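You operate a simulated robot arm through the tools that you are given. There is no shell and no other tool. Be economical: measure what you need, move in short steps, check, and stop when the job is done.

You run a simulated robot arm. Do the job below in one go: nothing can be reset, and whatever is moved stays where it is left.

TASK
Label the bundle of white bags and put it in the turquoise tray.
Fine: load it in the band machine's sliding tray, push the small white pad at LABEL, bring the sliding tray back to LOAD; the other bundles stay unlabelled where they lie.
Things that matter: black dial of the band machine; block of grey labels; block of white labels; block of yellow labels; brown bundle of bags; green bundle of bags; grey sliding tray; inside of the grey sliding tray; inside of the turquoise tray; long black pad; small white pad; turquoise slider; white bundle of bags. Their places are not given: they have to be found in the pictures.

The check looks at the end state, three seconds after you hand in, the way a careful person would. Anything else that was tipped, shoved, dropped, spilled or broken makes it a failure.

THE ROBOT
A 6-joint arm with a two-finger parallel gripper, fixed in place. Base frame: the origin is at the foot of the arm, x ahead of it, y to its left, z up; the work surface is at about z = 0.002. Lengths are in m, angles in rad, forces in N, time in s.
With the tool pointing down near the work surface it reaches from about 0.18 to 0.46 m from the base axis. Its first joint turns from -1.222 to 1.222 rad. Payload 1.9 kg.
The tool frame sits at the grasp point between the pads (the TCP): z along the fingers, y along the line on which they close. The tips reach 0.023 m beyond it. The gripper opens to 0.094 m. The fingers are 0.038 m wide and 0.01 m thick; the gripper's body (0.054 by 0.096 m) begins 0.039 m behind the TCP.
Orientation is told as [roll, pitch, yaw] about the base's x, y, z axes, in that order, counted from this pose: with the fingers straight down and closing along the base's y, the tool's x points along the base's -x, its y along +y and its z along -z.

THE INTERFACE
- The arm moves only by the tool play_rows. Its argument "motion" is a list that holds one entry, the list of rows, each a list of 7 numbers: the turn, a rotation vector about the base's x, y, z in degrees, then the shift along the base's x, y, z in m, then the opening, from 0 (shut) to 1 (fully open). In form: [[[ax, ay, az, tx, ty, tz, claw], ...]]. A call has 1 to 8 rows; each row shifts and turns the commanded pose from where the row before left it. A row lasts 0.2 s, in which the tool goes at most 0.05 m and 0.15 rad; a call with a longer step from one row to the next is refused whole, and so is a gripper value outside its range. A pose out of reach is approached as far as the arm can. The call stops where the force on the tool passes 90 N (or 10 N more than at its start, if that is more) or the arm is blocked; 0.2 s more then pass. The fingers move at their own pace (about 0.108 m/s each) and stop on an object; they squeeze with about 30 N. The grip force told is the motor's: it shows also when the fingers shut on nothing. Time passes only in rows, and 0.2 s behind the last, so rows that do not move let the fingers close. The reply holds the time, the measured pose of the TCP, the force on the tool along the base axes, the opening and the grip force, in the units named above and with some noise, with the torque about the TCP (base axes, N m) and any sound that the robot's microphone picked up, and new pictures: "pictures" is both (left out), scene, wrist or none.
- Cameras (640 x 400 px; columns grow to the right, rows downward): "scene" is fixed at [0.0724, 0.3145, 0.4362]; the picture's right is [-0.66, -0.75, 0.00], its down [-0.44, 0.38, -0.82] and it looks along [0.61, -0.54, -0.58] (base axes); focal length 214 px, centre (320, 200). "wrist" rides on the gripper at [0.086, 0.016, -0.075] in the tool frame; the picture's right is [-0.18, 0.98, 0.00], its down [-0.58, -0.11, -0.81] and it looks along [-0.79, -0.15, 0.59] (tool axes); focal length 243 px, centre (320, 200).
- measure_at(camera, pixels): for up to 12 pixels [column, row] of the newest picture of that camera ("zoom" is the newest enlarged one), the place [x, y, z] in the base frame of the surface seen there, good to about 0.003 m, but the place of the scene camera against the robot may be out by one fixed shift of up to 0.025 m in any direction. The clock stands still meanwhile.
- zoom(camera, box): a new picture of the part [left, top, right, bottom] of that camera's present view, enlarged. The clock stands still meanwhile.
- finish_job(): hands the job in; it is judged then, once.

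Keep the steps short. Do not move on a guess: measure, check each grasp and each placing, and mend mistakes. In all there are 80 turns and 200 pictures (those below and enlarged ones count). Leave the gripper open and the arm clear of the work at the hand-in unless told otherwise, and finish with a single line.

The tools are called after "Call:" as name(argument=value, ...) on one line, values as JSON. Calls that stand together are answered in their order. play_rows: Moves the arm, as the interface text tells. Its arguments: {"type":"object","properties":{"motion":{"type":"array","items":{"type":"array","items":{"type":"array","items":{"type":"number"}}}},"pictures":{"type":"string","enum":["both","scene","wrist","none"]}},"required":["motion"]} The other tools are called the same way: measure_at (camera, pixels) gives the place of the surface under pixels of a picture; zoom (camera, box) takes an enlarged picture of a part of a camera's view; finish_job () hands the job in.

At the start:

```text
t: 0.0
eef_pos: [0.2759, -0.0216, 0.3831]
tcp_rot: [0.001, 0.0, -0.002]
force: [0.2, -0.4, 0.1]
wrist_torque: [0.03, 0.02, 0.02]
finger_gap: 0.0937
grip_force: 0.1
```

scene: 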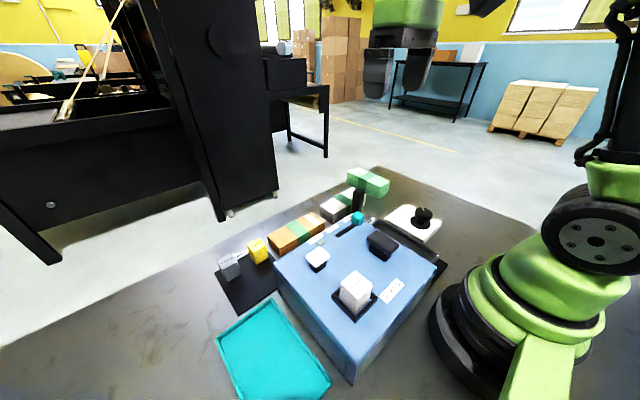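
wrist: 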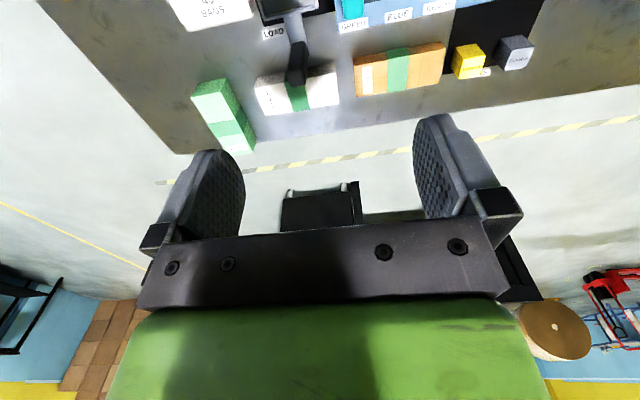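

I'll take a closer look at the work area in the scene and wrist pictures before moving.

Call:
zoom(camera="scene", box=[200, 150, 460, 312])

Call:
zoom(camera="scene", box=[200, 250, 440, 400])

Call:
zoom(camera="wrist", box=[150, 0, 550, 160])

```text
2.46 times, centred on (330, 231) of scene
```

zoom: 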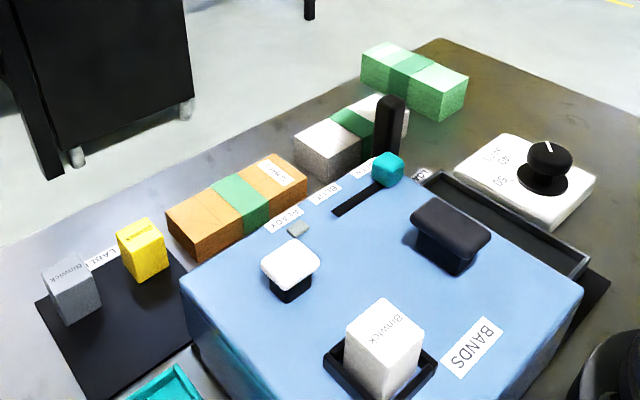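

```text
2.67 times, centred on (320, 325) of scene
```

zoom: 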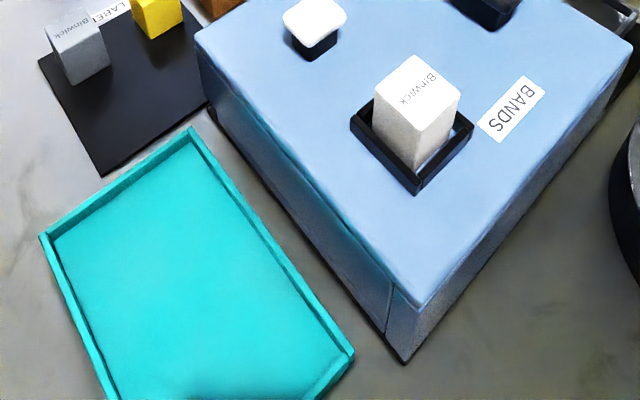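

```text
1.60 times, centred on (350, 80) of wrist
```

zoom: 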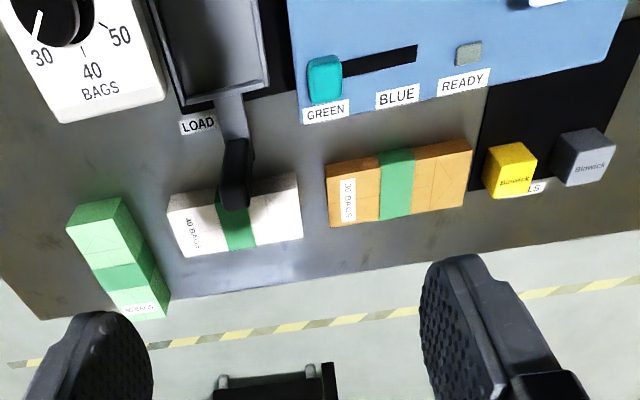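

Next I'm measuring the main items: dial, tray, handle, bundles, slider, pads, label blocks and turquoise tray.

Call:
measure_at(camera="scene", pixels=[[424, 213], [414, 228], [358, 198], [358, 217], [318, 254], [383, 240], [356, 280], [390, 291], [229, 262], [257, 243], [297, 228], [338, 203]])

Call:
measure_at(camera="scene", pixels=[[268, 345], [217, 338], [270, 300], [330, 382], [274, 262], [352, 366], [435, 265], [366, 178], [444, 262], [372, 212], [320, 240], [340, 270]])

Call:
measure_at(camera="wrist", pixels=[[255, 80], [263, 116], [334, 67], [340, 105], [298, 60], [353, 50], [443, 33], [398, 68], [468, 58], [515, 50], [215, 90], [275, 20]])

```text
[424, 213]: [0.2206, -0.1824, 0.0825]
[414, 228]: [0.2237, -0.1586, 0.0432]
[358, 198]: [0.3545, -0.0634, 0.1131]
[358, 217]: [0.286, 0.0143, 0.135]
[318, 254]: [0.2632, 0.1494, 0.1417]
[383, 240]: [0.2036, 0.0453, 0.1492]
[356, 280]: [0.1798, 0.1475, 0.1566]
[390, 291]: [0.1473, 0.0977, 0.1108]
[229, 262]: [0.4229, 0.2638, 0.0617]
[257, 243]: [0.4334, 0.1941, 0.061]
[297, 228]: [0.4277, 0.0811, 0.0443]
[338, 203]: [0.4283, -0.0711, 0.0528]
```

```text
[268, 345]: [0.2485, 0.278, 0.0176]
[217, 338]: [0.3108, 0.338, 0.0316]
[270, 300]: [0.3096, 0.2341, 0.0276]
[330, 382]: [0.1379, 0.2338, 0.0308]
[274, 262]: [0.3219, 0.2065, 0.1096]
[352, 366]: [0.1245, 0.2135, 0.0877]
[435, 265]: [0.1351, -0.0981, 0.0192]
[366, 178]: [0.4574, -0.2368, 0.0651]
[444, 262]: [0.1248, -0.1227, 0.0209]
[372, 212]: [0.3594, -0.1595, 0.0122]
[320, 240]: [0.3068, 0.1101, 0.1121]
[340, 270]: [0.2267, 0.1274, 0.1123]
```

```text
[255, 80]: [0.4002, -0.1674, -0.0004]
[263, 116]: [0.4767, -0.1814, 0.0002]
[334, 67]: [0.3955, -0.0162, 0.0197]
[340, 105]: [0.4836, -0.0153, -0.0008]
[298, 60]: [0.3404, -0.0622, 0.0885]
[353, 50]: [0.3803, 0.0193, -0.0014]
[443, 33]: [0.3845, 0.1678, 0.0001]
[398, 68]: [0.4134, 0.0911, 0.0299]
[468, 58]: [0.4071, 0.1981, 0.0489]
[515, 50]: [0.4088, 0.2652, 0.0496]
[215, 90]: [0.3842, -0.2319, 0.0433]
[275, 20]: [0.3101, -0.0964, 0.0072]
```

The scene camera reads about +0.015 in x and +0.013 in z against the wrist camera. I'll tilt the tool 32° so the wrist camera looks down on the machine.

Call:
play_rows(motion=[[[0, 8, 0, -0.01, 0, 0.01, 1], [0, 8, 0, -0.01, 0.01, 0.01, 1], [0, 8, 0, -0.01, 0.01, 0, 1], [0, 8, 0, -0.01, 0.01, 0, 1], [0, 0, 0, 0, 0, 0, 1]]])

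```text
t: 0.7
eef_pos: [0.2537, -0.0143, 0.402]
tcp_rot: [-0.039, 0.305, -0.015]
force: [115.0, 22.0, -165.7]
wrist_torque: [-4.33, 2.63, -2.64]
finger_gap: 0.094
grip_force: 0.1
out of reach, approached as far as the arm can: row 3
stopped in row 3: the force on the tool passed its limit at 499 N (the readings are from after the stop); the commanded pose is now the measured one
```

scene: 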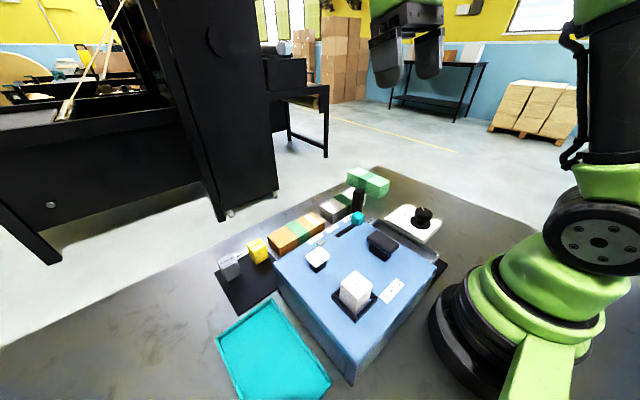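
wrist: 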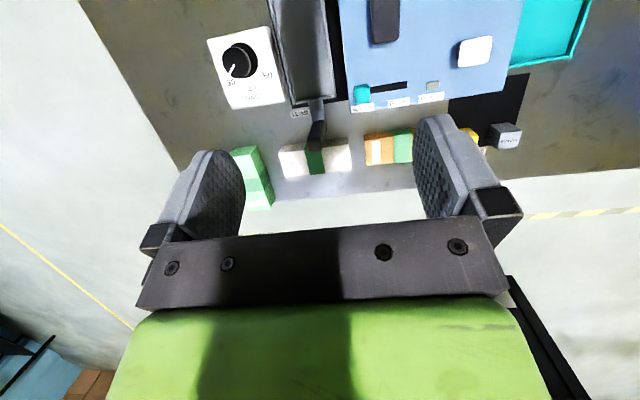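

The tilt ran out of reach up high. I'll drop down and move slightly forward to relieve the force, then look again.

Call:
play_rows(motion=[[[0, 0, 0, 0.02, 0, -0.03, 1], [0, 0, 0, 0.02, 0, -0.03, 1], [0, 4, 0, 0.0, 0.0, -0.01, 1], [0, 4, 0, 0, 0.02, 0, 1], [0, 4, 0, 0, 0.02, 0, 1], [0, 0, 0, 0, 0.02, 0, 1]]])

```text
t: 2.1
eef_pos: [0.2942, 0.0472, 0.3341]
tcp_rot: [-0.032, 0.521, -0.012]
force: [0.3, -0.1, -0.1]
wrist_torque: [0.0, 0.02, -0.06]
finger_gap: 0.0941
grip_force: 0.1
```

scene: 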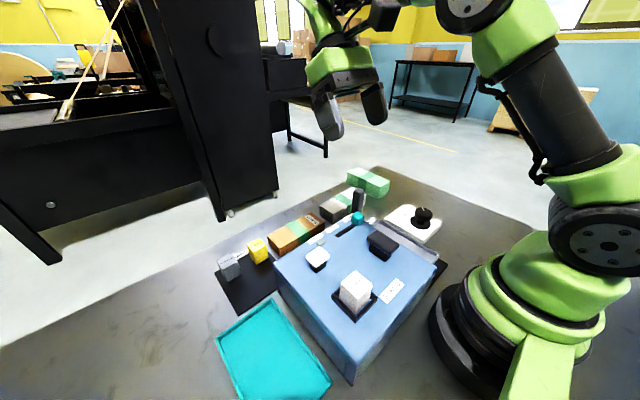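
wrist: 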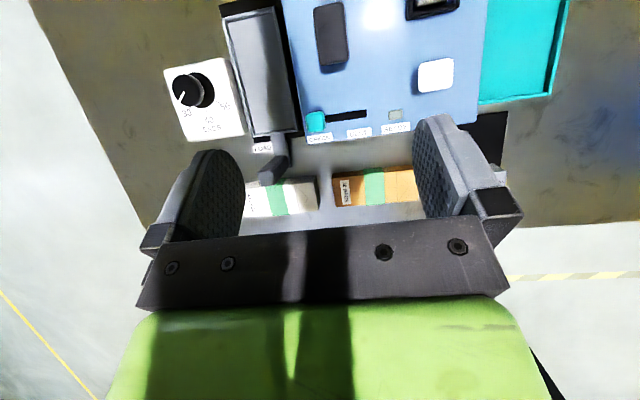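

Call:
zoom(camera="wrist", box=[150, 0, 350, 160])

Call:
zoom(camera="wrist", box=[290, 0, 490, 160])

Call:
measure_at(camera="wrist", pixels=[[282, 165], [268, 30], [280, 124], [228, 18], [298, 128], [295, 30], [436, 75], [330, 35], [315, 120], [365, 115], [200, 90], [230, 120]])

```text
2.50 times, centred on (250, 80) of wrist
```

zoom: 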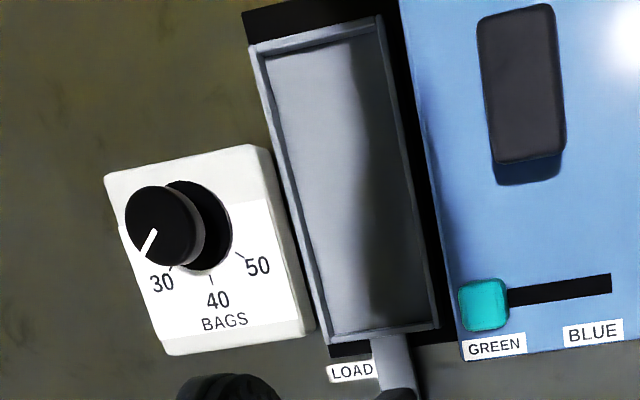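

```text
2.50 times, centred on (390, 80) of wrist
```

zoom: 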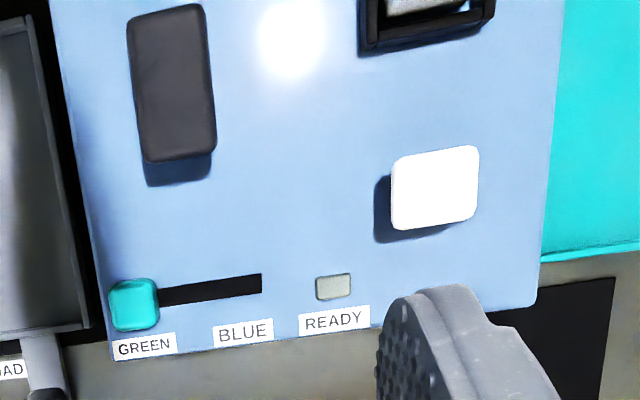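

```text
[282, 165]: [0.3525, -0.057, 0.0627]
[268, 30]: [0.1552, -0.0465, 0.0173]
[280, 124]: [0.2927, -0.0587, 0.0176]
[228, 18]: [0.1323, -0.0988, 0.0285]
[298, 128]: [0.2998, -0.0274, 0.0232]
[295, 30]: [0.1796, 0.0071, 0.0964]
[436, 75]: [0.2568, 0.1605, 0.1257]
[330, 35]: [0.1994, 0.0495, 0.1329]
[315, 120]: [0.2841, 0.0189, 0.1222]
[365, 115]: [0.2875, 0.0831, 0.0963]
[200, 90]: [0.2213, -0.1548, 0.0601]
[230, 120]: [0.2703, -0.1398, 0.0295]
```

The tray lies at LOAD, roughly x 0.135–0.30 and y -0.10 to -0.03, with its handle near (0.35, -0.06). I still need the rest of the lettering: LABEL mark, block text and bundle tags. I'll shift the view to see it.

Call:
play_rows(motion=[[[0, -4, 0, -0.01, 0.03, 0, 1], [0, -4, 0, -0.02, 0.03, 0.0, 1], [0, -4, 0, -0.02, 0.03, 0, 1], [0, -4, 0, -0.02, 0.03, 0, 1], [0, 0, 0, -0.02, 0, 0, 1]]], pictures="wrist")

Call:
zoom(camera="wrist", box=[300, 0, 540, 150])

Call:
zoom(camera="scene", box=[250, 190, 380, 270])

Call:
zoom(camera="scene", box=[320, 250, 420, 320])

```text
t: 3.3
eef_pos: [0.2045, 0.1684, 0.3306]
tcp_rot: [-0.029, 0.239, -0.01]
force: [0.0, 0.6, 0.1]
wrist_torque: [0.01, 0.0, 0.01]
finger_gap: 0.094
grip_force: 0.2
```

wrist: 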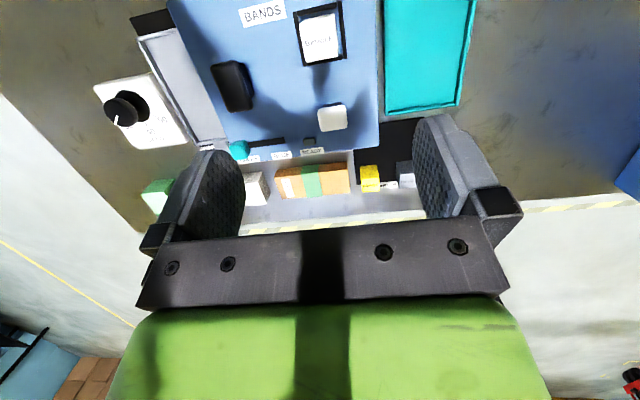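

```text
2.67 times, centred on (420, 75) of wrist
```

zoom: 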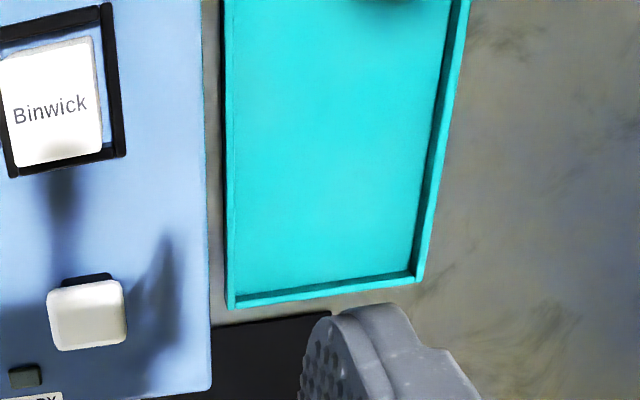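

```text
4.92 times, centred on (315, 230) of scene
```

zoom: 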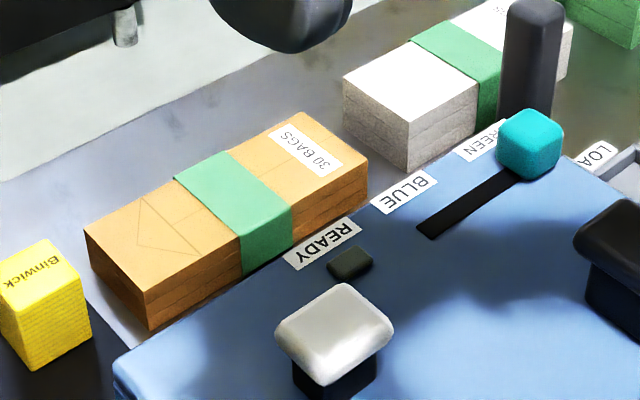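

```text
5.71 times, centred on (370, 285) of scene
```

zoom: 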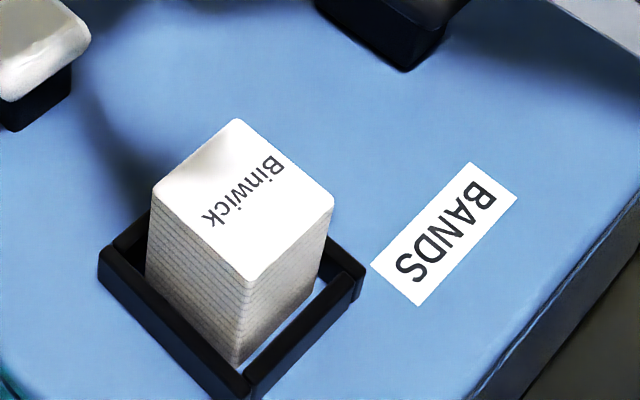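

The white label block already sits in the machine's holder, and the bundle is already banded. That leaves labelling only. I'll move back level for a good look at the white bundle and handle.

Call:
play_rows(motion=[[[0, -7, 0, 0.0, -0.045, 0, 1], [0, -7, 0, 0, -0.045, 0.0, 1], [1.6, 0, 0, 0, -0.045, 0, 1], [0, 0, 0, 0, -0.045, 0, 1], [0, 0, 0, 0.0, -0.02, -0.01, 1], [0, 0, 0, 0.0, 0, -0.02, 1]]], pictures="both")

Call:
zoom(camera="wrist", box=[200, 0, 520, 200])

Call:
zoom(camera="scene", box=[310, 160, 450, 248])

```text
t: 4.7
eef_pos: [0.2015, -0.0337, 0.3046]
tcp_rot: [0.0, -0.006, -0.01]
force: [-0.5, 0.0, 0.0]
wrist_torque: [0.02, -0.05, 0.01]
finger_gap: 0.0939
grip_force: 0.0
```

scene: 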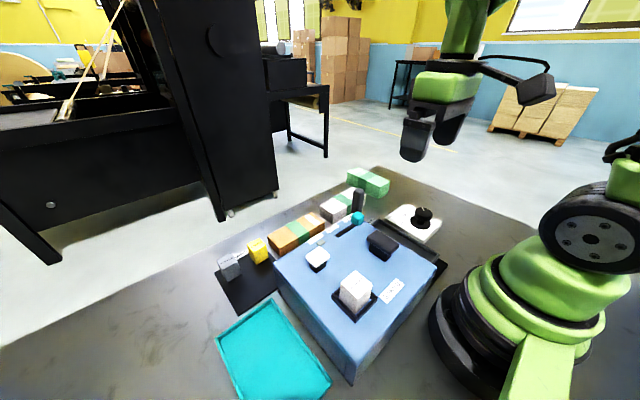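
wrist: 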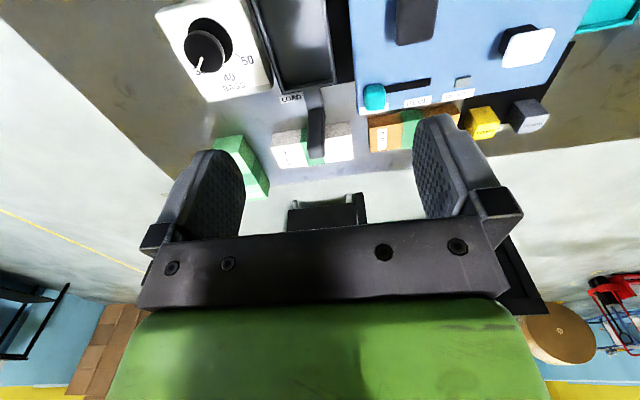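

```text
2.00 times, centred on (360, 100) of wrist
```

zoom: 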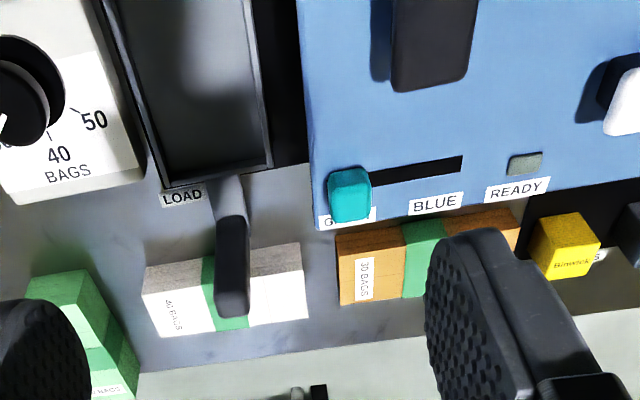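

```text
4.55 times, centred on (380, 204) of scene
```

zoom: 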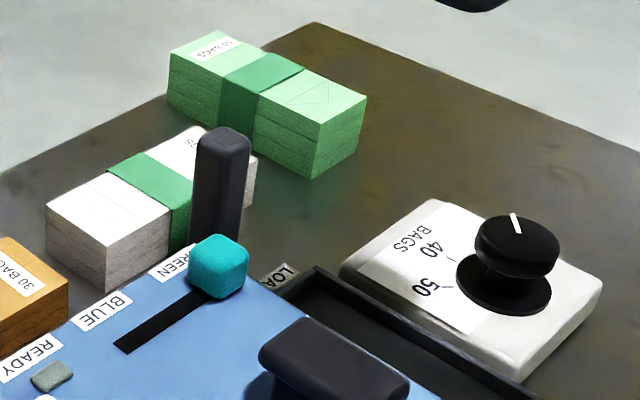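

Measuring the corners of the white bundle, the handle and the tray in the wrist picture.

Call:
measure_at(camera="wrist", pixels=[[275, 150], [349, 139], [282, 167], [352, 158], [277, 138], [345, 127], [316, 155], [310, 110], [313, 92], [305, 100], [316, 130], [326, 125]])

Call:
measure_at(camera="wrist", pixels=[[284, 91], [334, 82], [255, 15], [260, 12], [326, 20], [322, 20], [300, 60], [352, 50], [340, 60], [373, 97], [268, 92], [345, 100]])

Call:
measure_at(camera="zoom", pixels=[[222, 133], [225, 160], [222, 230], [204, 130], [250, 138], [50, 207], [170, 214], [105, 285], [195, 130], [316, 272], [345, 275], [450, 370]])

```text
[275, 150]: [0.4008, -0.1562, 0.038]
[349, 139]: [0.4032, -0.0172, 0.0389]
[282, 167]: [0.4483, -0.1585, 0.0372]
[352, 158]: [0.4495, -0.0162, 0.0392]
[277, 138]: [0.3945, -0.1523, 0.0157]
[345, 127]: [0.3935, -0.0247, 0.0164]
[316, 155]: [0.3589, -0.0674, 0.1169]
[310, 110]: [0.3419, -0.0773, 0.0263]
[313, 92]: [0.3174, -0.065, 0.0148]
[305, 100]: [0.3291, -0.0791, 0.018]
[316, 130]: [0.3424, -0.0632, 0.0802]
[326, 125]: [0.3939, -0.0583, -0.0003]
```

```text
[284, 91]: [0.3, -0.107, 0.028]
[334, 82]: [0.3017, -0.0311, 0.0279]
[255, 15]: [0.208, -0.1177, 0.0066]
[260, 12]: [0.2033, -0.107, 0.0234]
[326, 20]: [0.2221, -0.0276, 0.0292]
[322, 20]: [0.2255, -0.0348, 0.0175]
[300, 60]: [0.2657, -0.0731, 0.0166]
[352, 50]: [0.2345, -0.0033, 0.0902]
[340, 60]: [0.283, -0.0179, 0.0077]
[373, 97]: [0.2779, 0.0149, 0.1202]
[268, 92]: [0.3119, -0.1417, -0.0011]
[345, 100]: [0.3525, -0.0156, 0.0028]
```

```text
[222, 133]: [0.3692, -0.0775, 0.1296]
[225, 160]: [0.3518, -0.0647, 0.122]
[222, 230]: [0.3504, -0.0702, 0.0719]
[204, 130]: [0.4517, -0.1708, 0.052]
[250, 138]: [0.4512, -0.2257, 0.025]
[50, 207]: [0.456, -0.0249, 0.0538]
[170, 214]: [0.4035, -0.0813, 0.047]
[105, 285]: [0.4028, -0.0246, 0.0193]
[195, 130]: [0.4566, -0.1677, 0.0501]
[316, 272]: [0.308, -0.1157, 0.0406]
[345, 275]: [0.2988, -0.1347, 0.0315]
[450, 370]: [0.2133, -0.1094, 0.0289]
```

White bundle: x 0.393–0.450, y -0.158 to -0.015, top z 0.039. The tray inside is about 0.068 wide, so I must grip the bundle by its upper part to keep the fingers above the tray wall. I'll turn the gripper 90° while moving over the bundle, high up and clear of the handle.

Call:
play_rows(motion=[[[0, 0, 8.3, 0.02, -0.006, -0.01, 0.8], [0, 0, 8.3, 0.02, -0.006, -0.01, 0.8], [0, 0, 8.3, 0.02, -0.006, -0.01, 0.8], [0, 0, 8.3, 0.02, -0.006, -0.01, 0.8], [0, 0, 8.3, 0.02, -0.006, -0.01, 0.8], [0, 0, 8.3, 0.02, -0.006, -0.01, 0.8], [0, 0, 8.3, 0.02, -0.006, -0.01, 0.8], [0, 0, 8.3, 0.02, -0.006, -0.01, 0.8]]], pictures="none")

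Call:
play_rows(motion=[[[0, 0, 8.3, 0.02, -0.006, 0, 0.8], [0, 0, 8.3, 0.02, -0.006, 0, 0.8], [0, 0, 7.6, 0.02, -0.006, 0, 0.8], [0, 0, 0, 0, 0, 0, 0.8]]])

```text
t: 6.5
eef_pos: [0.3626, -0.0818, 0.2213]
tcp_rot: [0.001, -0.003, 1.151]
force: [0.4, -0.1, 0.3]
wrist_torque: [0.02, 0.01, -0.01]
finger_gap: 0.0754
grip_force: 0.0
```

```text
t: 7.5
eef_pos: [0.4247, -0.1005, 0.2228]
tcp_rot: [0.001, -0.005, 1.573]
force: [0.5, 0.1, 0.3]
wrist_torque: [-0.01, 0.01, -0.03]
finger_gap: 0.0752
grip_force: 0.2
```

scene: 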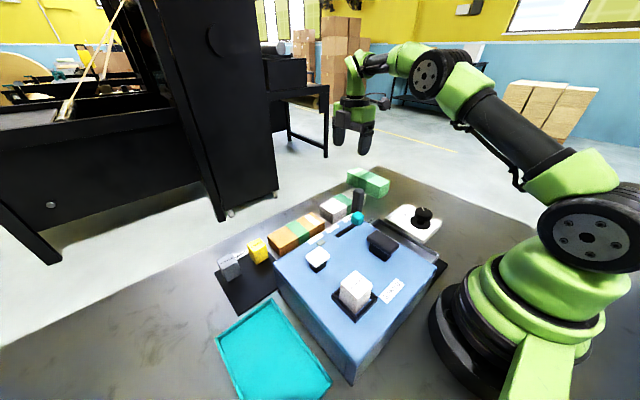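
wrist: 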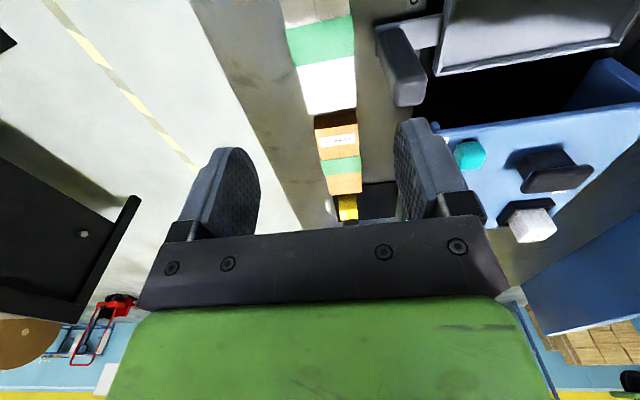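

From this angle the bundle is between columns 285 and 357. Checking its edges and the handle.

Call:
measure_at(camera="wrist", pixels=[[289, 30], [350, 20], [306, 108], [353, 102], [400, 95], [388, 40], [415, 95], [303, 75], [352, 65], [425, 100]])

Call:
zoom(camera="wrist", box=[360, 0, 640, 175])

```text
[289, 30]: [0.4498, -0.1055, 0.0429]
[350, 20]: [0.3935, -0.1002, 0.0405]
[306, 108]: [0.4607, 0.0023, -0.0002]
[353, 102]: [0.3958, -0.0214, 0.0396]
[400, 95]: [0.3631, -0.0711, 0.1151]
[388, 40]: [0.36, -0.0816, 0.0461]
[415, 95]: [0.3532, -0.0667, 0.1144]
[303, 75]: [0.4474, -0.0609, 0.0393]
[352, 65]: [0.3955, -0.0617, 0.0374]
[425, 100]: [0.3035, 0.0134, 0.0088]
```

```text
2.29 times, centred on (500, 88) of wrist
```

zoom: 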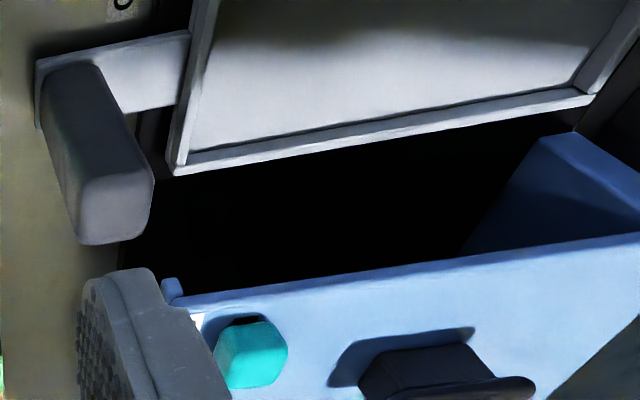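

Bundle centre is x 0.4215, and the handle's far face is x≈0.364. I'll shift to (0.4215, -0.107) and come down to just above grip height, watching the force.

Call:
play_rows(motion=[[[0, 0, 0, -0.003, -0.0065, -0.02, 0.8], [0, 0, 0, 0, 0, -0.03, 0.8], [0, 0, 0, 0, 0, -0.03, 0.8], [0, 0, 0, 0, 0, -0.03, 0.8], [0, 0, 0, 0, 0, -0.02, 0.8], [0, 0, 0, 0, 0, -0.01, 0.8]]])

```text
t: 8.9
eef_pos: [0.4222, -0.1076, 0.0813]
tcp_rot: [0.001, -0.004, 1.571]
force: [0.6, 0.0, 0.5]
wrist_torque: [-0.02, 0.0, 0.02]
finger_gap: 0.0753
grip_force: 0.0
```

scene: 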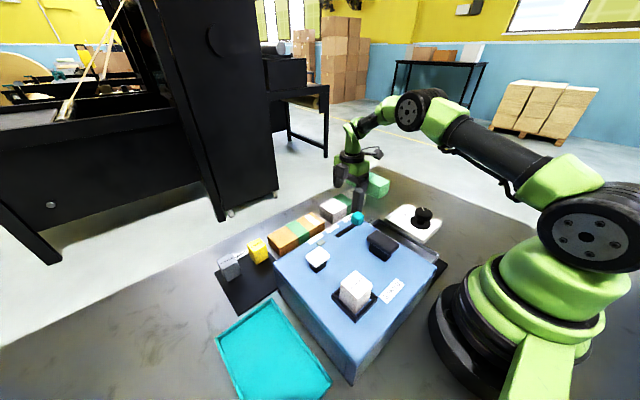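
wrist: 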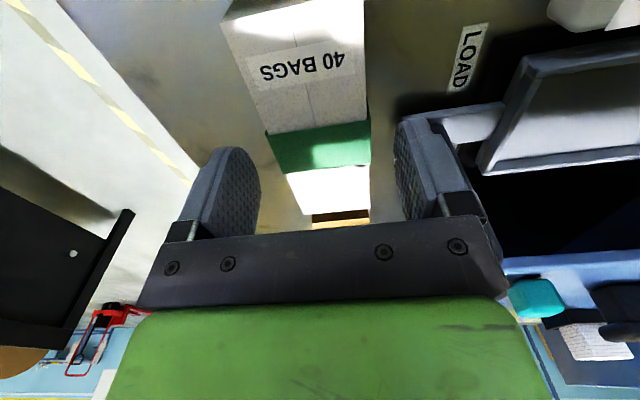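

The bundle lies between the fingers. I'll go down to TCP z 0.041 and close.

Call:
play_rows(motion=[[[0, 0, 0, 0, 0, -0.02, 0.8], [0, 0, 0, 0, 0, -0.015, 0.8], [0, 0, 0, 0, 0, -0.005, 0.8], [0, 0, 0, 0, 0, 0, 0.5], [0, 0, 0, 0, 0, 0, 0.5], [0, 0, 0, 0, 0, 0, 0.5]]])

```text
t: 10.3
eef_pos: [0.4207, -0.1067, 0.0425]
tcp_rot: [0.0, -0.005, 1.572]
force: [0.3, 0.9, 2.1]
wrist_torque: [-0.07, -0.1, -0.01]
finger_gap: 0.0597
grip_force: 29.8
```

scene: 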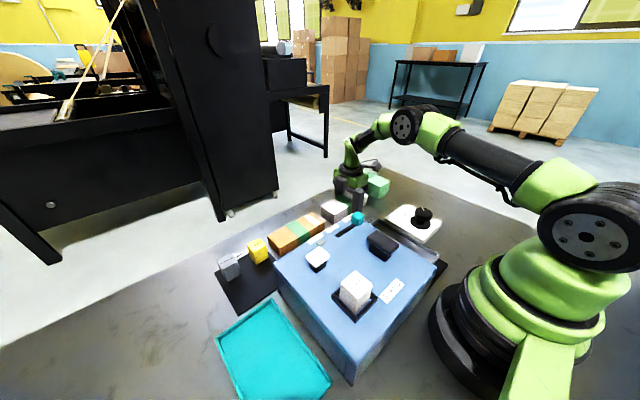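
wrist: 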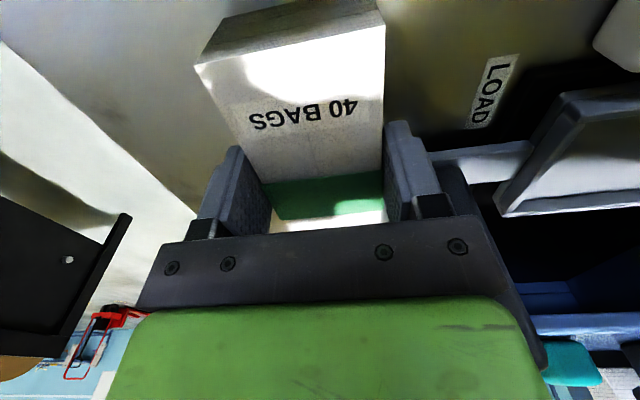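

Gripped at 0.060 with 30 N. Lifting straight up and checking.

Call:
play_rows(motion=[[[0, 0, 0, 0, 0, 0.02, 0.5], [0, 0, 0, 0, 0, 0.03, 0.5], [0, 0, 0, 0, 0, 0.04, 0.5], [0, 0, 0, 0, 0, 0.04, 0.5], [0, 0, 0, 0, 0, 0.03, 0.5], [0, 0, 0, 0, 0, 0, 0.5]]])

```text
t: 11.7
eef_pos: [0.4198, -0.1065, 0.2029]
tcp_rot: [0.002, -0.002, 1.574]
force: [0.2, -0.3, -2.0]
wrist_torque: [-0.01, -0.02, -0.04]
finger_gap: 0.0599
grip_force: 29.6
```

scene: 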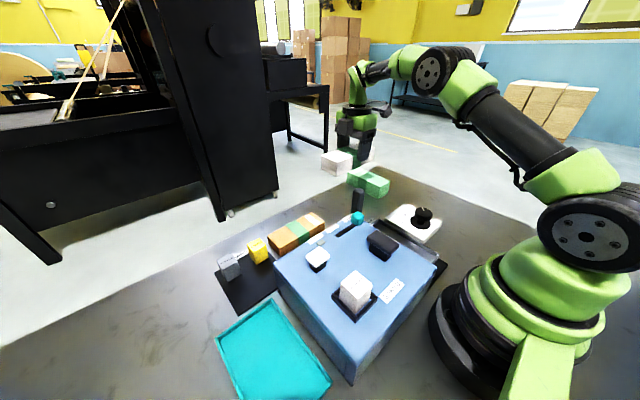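
wrist: 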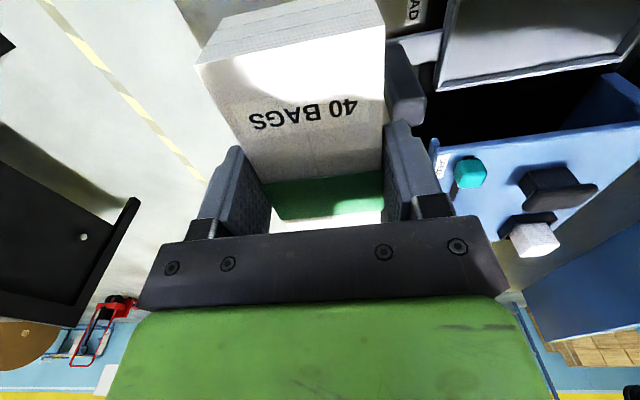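

The lift is clean and the bundle is level. Now I'll turn back 90° while carrying it over the tray at LOAD, staying high.

Call:
play_rows(motion=[[[0, 0, -8.2, -0.02, 0.0035, 0, 0.5], [0, 0, -8.2, -0.02, 0.0035, 0, 0.5], [0, 0, -8.2, -0.02, 0.0035, 0, 0.5], [0, 0, -8.2, -0.02, 0.0035, 0, 0.5], [0, 0, -8.2, -0.02, 0.0035, 0, 0.5], [0, 0, -8.2, -0.02, 0.0035, 0, 0.5], [0, 0, -8.2, -0.02, 0.0035, 0, 0.5], [0, 0, -8.2, -0.02, 0.0035, 0, 0.5]]], pictures="none")

Call:
play_rows(motion=[[[0, 0, -8.2, -0.02, 0.0035, 0, 0.5], [0, 0, -8.2, -0.02, 0.003, 0, 0.5], [0, 0, -8.2, -0.02, 0.003, 0, 0.5], [0, 0, 0, 0, 0, 0, 0.5], [0, 0, 0, 0, 0, 0, 0.5]]])

```text
t: 13.5
eef_pos: [0.2614, -0.0783, 0.2024]
tcp_rot: [0.002, -0.005, 0.422]
force: [-0.2, -0.5, -1.0]
wrist_torque: [0.01, 0.04, -0.03]
finger_gap: 0.0595
grip_force: 30.1
```

```text
t: 14.7
eef_pos: [0.1998, -0.0684, 0.2022]
tcp_rot: [0.001, -0.006, -0.004]
force: [0.5, -0.1, -1.1]
wrist_torque: [0.02, 0.01, -0.04]
finger_gap: 0.0598
grip_force: 30.0
```

scene: 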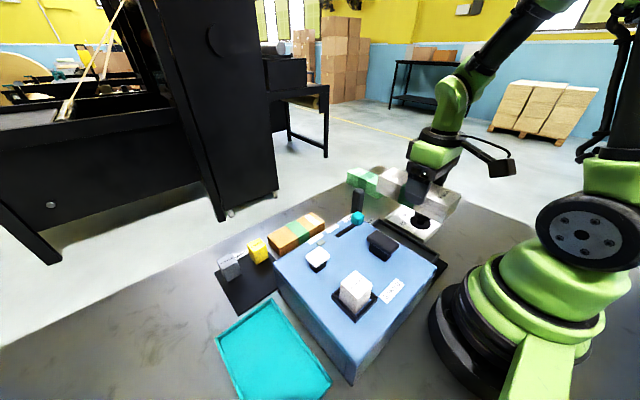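
wrist: 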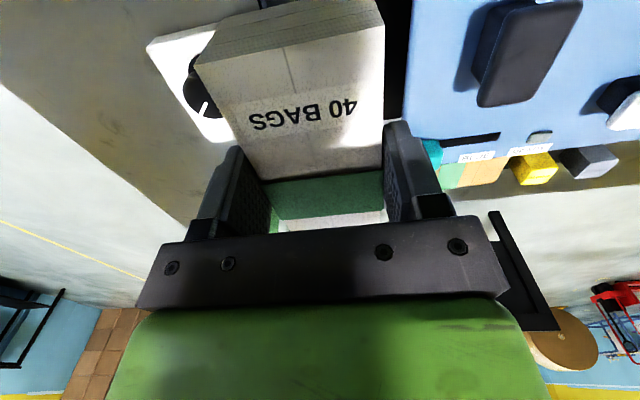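

Holding it over the tray. I'll measure the bundle's near end in hand and the visible tray rims.

Call:
measure_at(camera="wrist", pixels=[[203, 72], [295, 52], [376, 33], [215, 95], [380, 90], [370, 8], [396, 60], [410, 60]])

Call:
zoom(camera="scene", box=[350, 165, 470, 285])

```text
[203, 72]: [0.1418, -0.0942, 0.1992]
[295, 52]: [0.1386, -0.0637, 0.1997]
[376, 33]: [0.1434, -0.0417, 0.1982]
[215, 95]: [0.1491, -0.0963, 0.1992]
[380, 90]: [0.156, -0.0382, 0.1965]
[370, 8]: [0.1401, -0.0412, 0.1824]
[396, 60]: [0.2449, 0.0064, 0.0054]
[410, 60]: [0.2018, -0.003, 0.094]
```

```text
3.33 times, centred on (410, 225) of scene
```

zoom: 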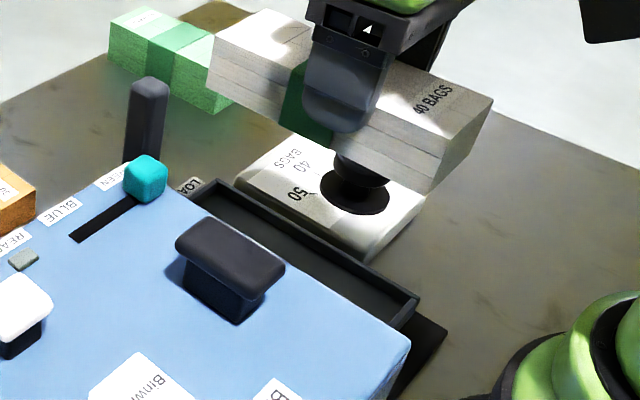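

Measuring the tray corners in the scene zoom.

Call:
measure_at(camera="zoom", pixels=[[222, 181], [413, 293], [409, 318], [240, 195], [400, 292], [318, 240], [310, 255], [140, 85], [146, 82], [430, 325]])

```text
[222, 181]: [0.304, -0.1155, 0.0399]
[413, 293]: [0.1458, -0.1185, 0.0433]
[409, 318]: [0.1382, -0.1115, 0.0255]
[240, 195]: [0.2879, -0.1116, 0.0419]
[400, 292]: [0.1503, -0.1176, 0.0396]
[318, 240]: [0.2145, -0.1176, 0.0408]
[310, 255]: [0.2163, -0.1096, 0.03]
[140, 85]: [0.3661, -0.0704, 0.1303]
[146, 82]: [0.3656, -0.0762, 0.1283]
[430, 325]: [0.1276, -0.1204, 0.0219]
```

Bundle centre is x 0.212, y -0.068, with its bottom 0.040 below the TCP. Tray centre is about x 0.217, y -0.070. I'll nudge by that much and come down to just above the tray floor.

Call:
play_rows(motion=[[[0, 0, 0, 0.005, -0.0015, -0.03, 0.5], [0, 0, 0, 0, 0, -0.03, 0.5], [0, 0, 0, 0, 0, -0.03, 0.5], [0, 0, 0, 0, 0, -0.02, 0.5], [0, 0, 0, 0, 0, -0.02, 0.5], [0, 0, 0, 0, 0, 0, 0.5]]])

Call:
zoom(camera="scene", box=[350, 165, 470, 285])

```text
t: 16.1
eef_pos: [0.2048, -0.0696, 0.0715]
tcp_rot: [-0.001, -0.005, -0.005]
force: [-0.2, 1.2, -1.1]
wrist_torque: [0.06, 0.06, -0.02]
finger_gap: 0.0596
grip_force: 30.0
```

scene: 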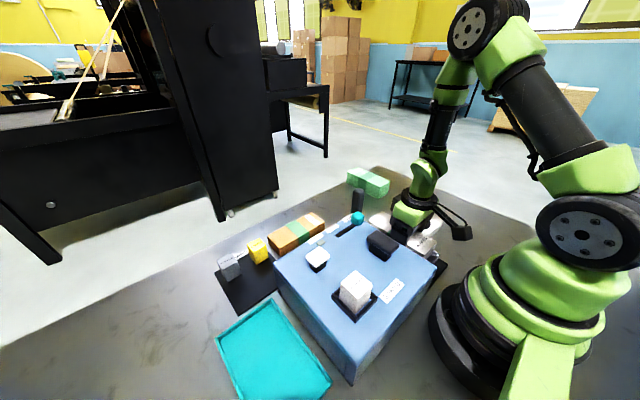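
wrist: 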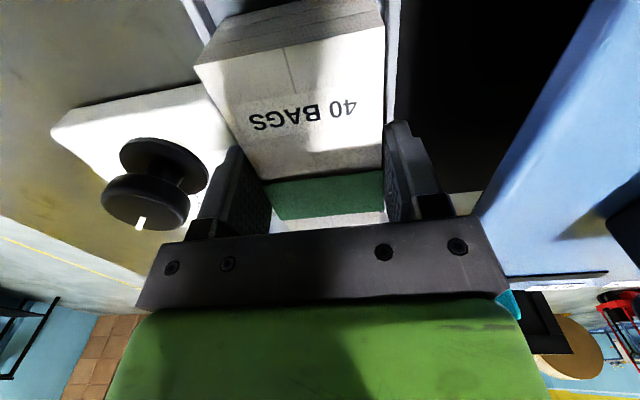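

```text
3.33 times, centred on (410, 225) of scene
```

zoom: 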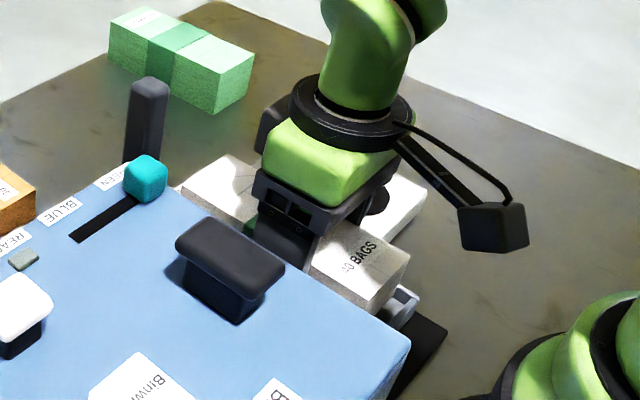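

The tray rims show on both sides at the top of the wrist picture. Checking the clearances.

Call:
measure_at(camera="wrist", pixels=[[196, 12], [206, 25], [391, 10], [388, 30], [395, 12], [290, 60], [375, 25], [300, 30]])

Call:
measure_at(camera="zoom", pixels=[[400, 265], [378, 305], [405, 300], [413, 293], [409, 250]])

Call:
zoom(camera="wrist", box=[160, 0, 420, 120])

```text
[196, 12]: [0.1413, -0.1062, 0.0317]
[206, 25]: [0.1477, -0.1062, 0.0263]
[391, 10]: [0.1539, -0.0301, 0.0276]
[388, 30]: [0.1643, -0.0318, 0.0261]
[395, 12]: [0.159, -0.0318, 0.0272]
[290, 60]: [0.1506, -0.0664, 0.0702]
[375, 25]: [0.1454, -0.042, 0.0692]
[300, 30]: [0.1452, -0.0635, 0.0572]
```

```text
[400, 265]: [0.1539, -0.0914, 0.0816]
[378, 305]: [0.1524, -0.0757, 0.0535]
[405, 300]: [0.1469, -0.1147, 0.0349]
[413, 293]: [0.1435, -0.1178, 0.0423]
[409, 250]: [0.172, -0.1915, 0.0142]
```

```text
2.46 times, centred on (290, 60) of wrist
```

zoom: 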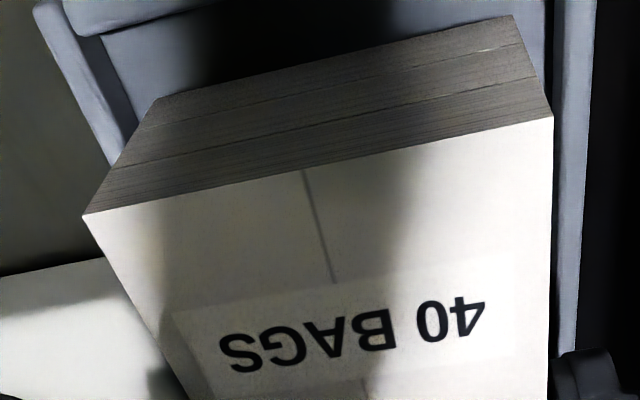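

The bundle is centred: rims at y -0.106 and -0.031, about 0.01 free at each end. Lowering to contact.

Call:
play_rows(motion=[[[0, 0, 0, 0, 0.001, -0.008, 0.5], [0, 0, 0, 0, 0, -0.004, 0.5], [0, 0, 0, 0, 0, -0.002, 0.5], [0, 0, 0, 0, 0, 0, 0.5]]], pictures="wrist")

```text
t: 17.1
eef_pos: [0.205, -0.0693, 0.0603]
tcp_rot: [0.001, -0.007, -0.003]
force: [1.7, 0.0, 24.4]
wrist_torque: [-0.07, -0.12, -0.01]
finger_gap: 0.0597
grip_force: 30.4
```

wrist: 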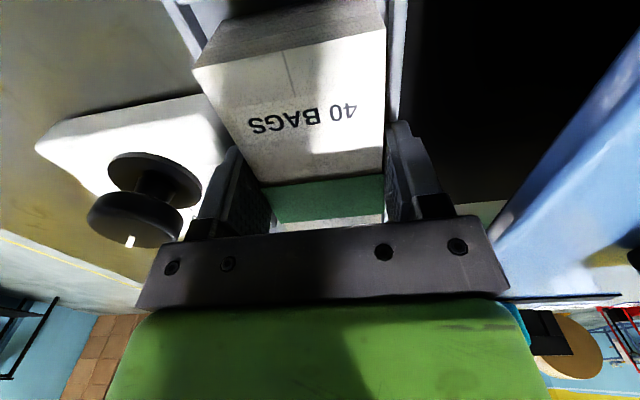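

Contact at z 0.060 with 24 N upward, so the bundle is resting on the tray floor. I'll open slightly, then rise.

Call:
play_rows(motion=[[[0, 0, 0, 0, 0, 0.002, 0.76], [0, 0, 0, 0, 0, 0, 0.76], [0, 0, 0, 0, 0, 0.02, 0.76], [0, 0, 0, 0, 0, 0.04, 0.76], [0, 0, 0, 0, 0, 0.05, 0.76], [0, 0, 0, 0, 0, 0.05, 0.76], [0, 0, 0, 0, 0, 0, 0.76]]])

Call:
zoom(camera="scene", box=[350, 165, 470, 285])

```text
t: 18.7
eef_pos: [0.2082, -0.066, 0.2224]
tcp_rot: [0.0, -0.006, -0.002]
force: [-0.6, -0.5, -0.4]
wrist_torque: [-0.02, 0.05, -0.04]
finger_gap: 0.0715
grip_force: 0.0
```

scene: 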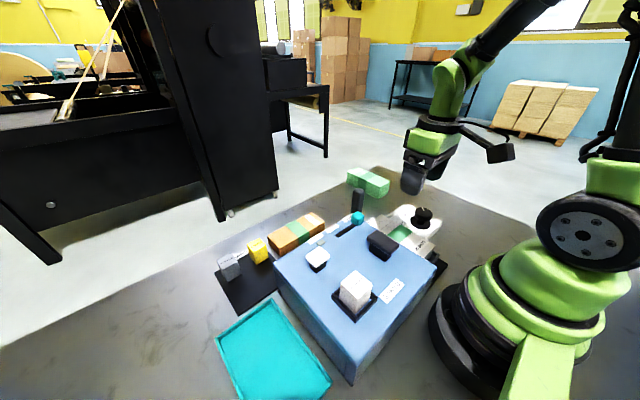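
wrist: 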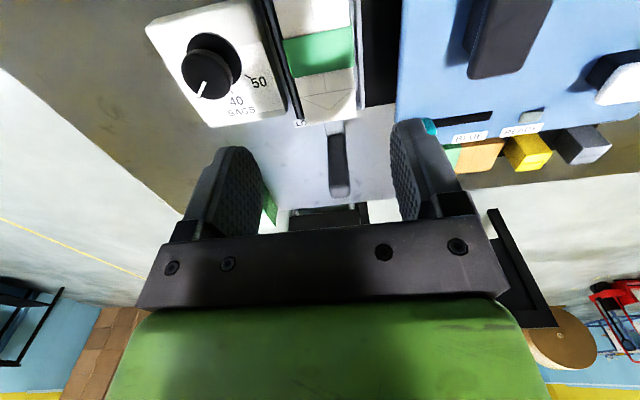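

```text
3.33 times, centred on (410, 225) of scene
```

zoom: 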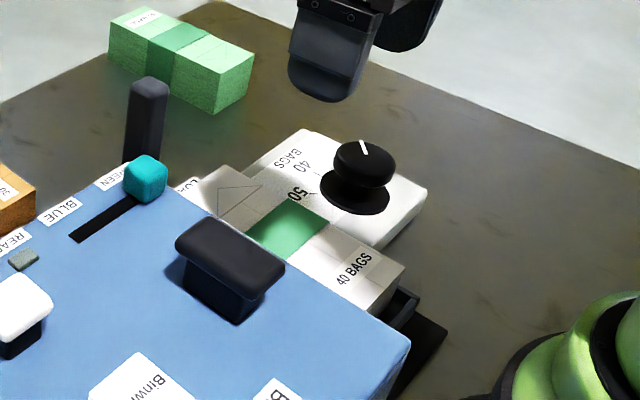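

The bundle lies in the tray, still at LOAD. I'll turn 90° again over the handle, which gives a view along the machine's front to find the LABEL mark.

Call:
play_rows(motion=[[[0, 0, 8.2, 0.02, 0, 0.01, 0.6], [0, 0, 8.2, 0.02, 0, 0.01, 0.6], [0, 0, 8.2, 0.02, 0, 0.01, 0.6], [0, 0, 8.2, 0.02, 0, 0.01, 0.6], [0, 0, 8.2, 0.02, 0, 0, 0.6], [0, 0, 8.2, 0.02, 0, 0, 0.6], [0, 0, 8.2, 0.02, 0, 0, 0.6], [0, 0, 8.2, 0.004, 0, 0, 0.6]]], pictures="none")

Call:
play_rows(motion=[[[0, 0, 8.2, 0.02, 0.02, 0, 0.6], [0, 0, 8.2, 0.01, 0.03, 0, 0.6], [0, 0, 8.2, 0.01, 0.03, 0, 0.6], [0, 0, 0, 0, 0, 0, 0.6]]])

Call:
zoom(camera="wrist", box=[260, 0, 560, 180])

```text
t: 20.5
eef_pos: [0.3493, -0.0688, 0.2602]
tcp_rot: [-0.001, -0.004, 1.144]
force: [-0.2, -0.6, 0.8]
wrist_torque: [-0.03, -0.03, -0.02]
finger_gap: 0.0563
grip_force: 0.0
```

```text
t: 21.5
eef_pos: [0.3902, 0.016, 0.2611]
tcp_rot: [0.002, -0.006, 1.574]
force: [-0.2, 0.1, -0.3]
wrist_torque: [0.01, 0.02, 0.02]
finger_gap: 0.0563
grip_force: 0.0
```

scene: 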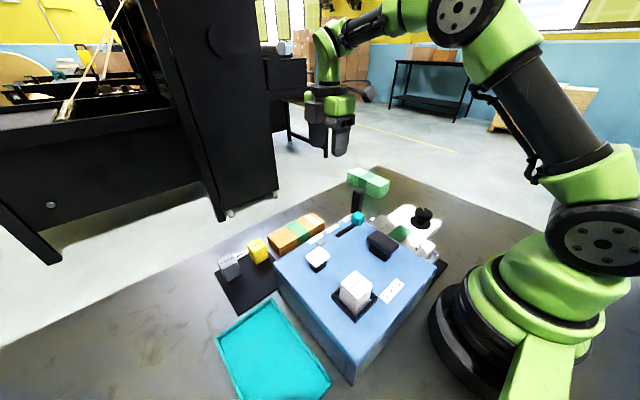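
wrist: 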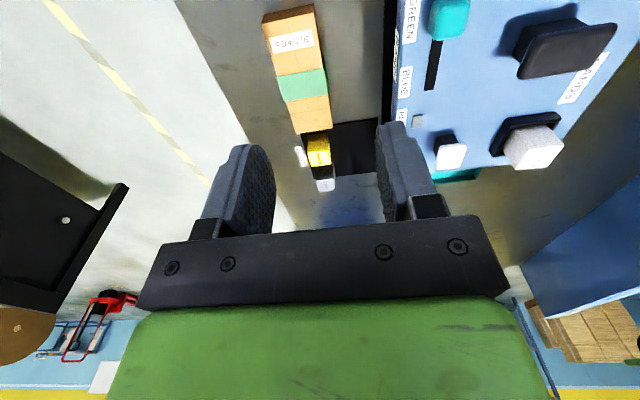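

```text
2.13 times, centred on (410, 90) of wrist
```

zoom: 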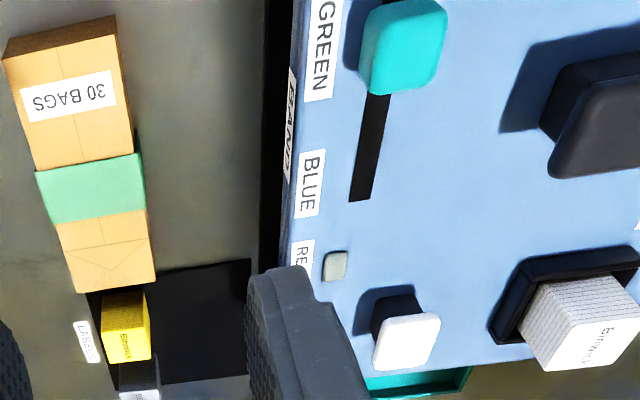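

I can see a BAND mark on the front face at zoom (290,125). LABEL should be further along, hidden by the finger. I'll measure this one, then move along to see the other.

Call:
measure_at(camera="zoom", pixels=[[290, 95], [287, 170], [289, 130], [410, 330], [600, 120], [268, 200], [255, 250], [130, 130], [150, 260], [405, 40]])

Call:
play_rows(motion=[[[0, 0, 0, 0.01, 0.04, 0, 0.6], [0, 0, 0, 0.0, 0.04, 0, 0.6], [0, 0, 0, 0.0, 0.03, 0, 0.6], [0, 0, 0, 0, 0, 0, 0.6]]], pictures="wrist")

Call:
zoom(camera="wrist", box=[300, 0, 500, 130])

```text
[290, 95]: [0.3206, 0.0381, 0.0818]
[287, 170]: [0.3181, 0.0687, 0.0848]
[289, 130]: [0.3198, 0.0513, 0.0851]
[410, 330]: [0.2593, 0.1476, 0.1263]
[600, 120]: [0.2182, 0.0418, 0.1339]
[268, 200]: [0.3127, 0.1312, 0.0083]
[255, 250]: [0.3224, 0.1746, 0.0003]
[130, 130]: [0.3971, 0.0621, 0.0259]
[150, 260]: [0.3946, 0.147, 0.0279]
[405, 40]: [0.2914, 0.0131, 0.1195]
```

```text
t: 22.5
eef_pos: [0.399, 0.1254, 0.2599]
tcp_rot: [0.002, -0.006, 1.572]
force: [0.6, -0.6, -1.2]
wrist_torque: [-0.01, -0.03, -0.03]
finger_gap: 0.0564
grip_force: 0.1
```

wrist: 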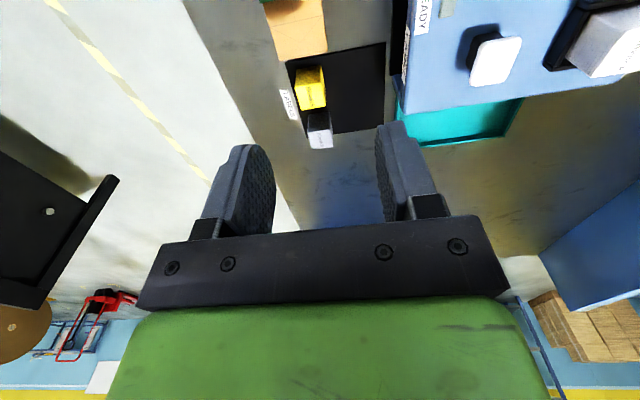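

```text
3.08 times, centred on (400, 65) of wrist
```

zoom: 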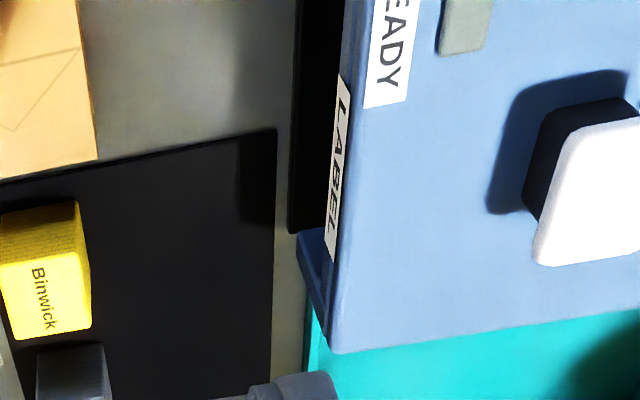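

LABEL is on the front face at about zoom (337,165). Measuring its ends, the rail end and the machine's corner.

Call:
measure_at(camera="zoom", pixels=[[342, 90], [337, 165], [331, 245], [293, 225], [300, 270], [595, 190], [570, 180], [265, 200], [80, 220], [95, 140]])

```text
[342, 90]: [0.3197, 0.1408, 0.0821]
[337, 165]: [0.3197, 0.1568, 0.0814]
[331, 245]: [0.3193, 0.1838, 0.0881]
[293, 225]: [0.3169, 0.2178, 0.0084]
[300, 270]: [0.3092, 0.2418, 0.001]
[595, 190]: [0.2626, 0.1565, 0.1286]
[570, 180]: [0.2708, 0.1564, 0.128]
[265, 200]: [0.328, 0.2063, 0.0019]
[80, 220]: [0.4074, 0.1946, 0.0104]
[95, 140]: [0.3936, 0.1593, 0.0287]
```

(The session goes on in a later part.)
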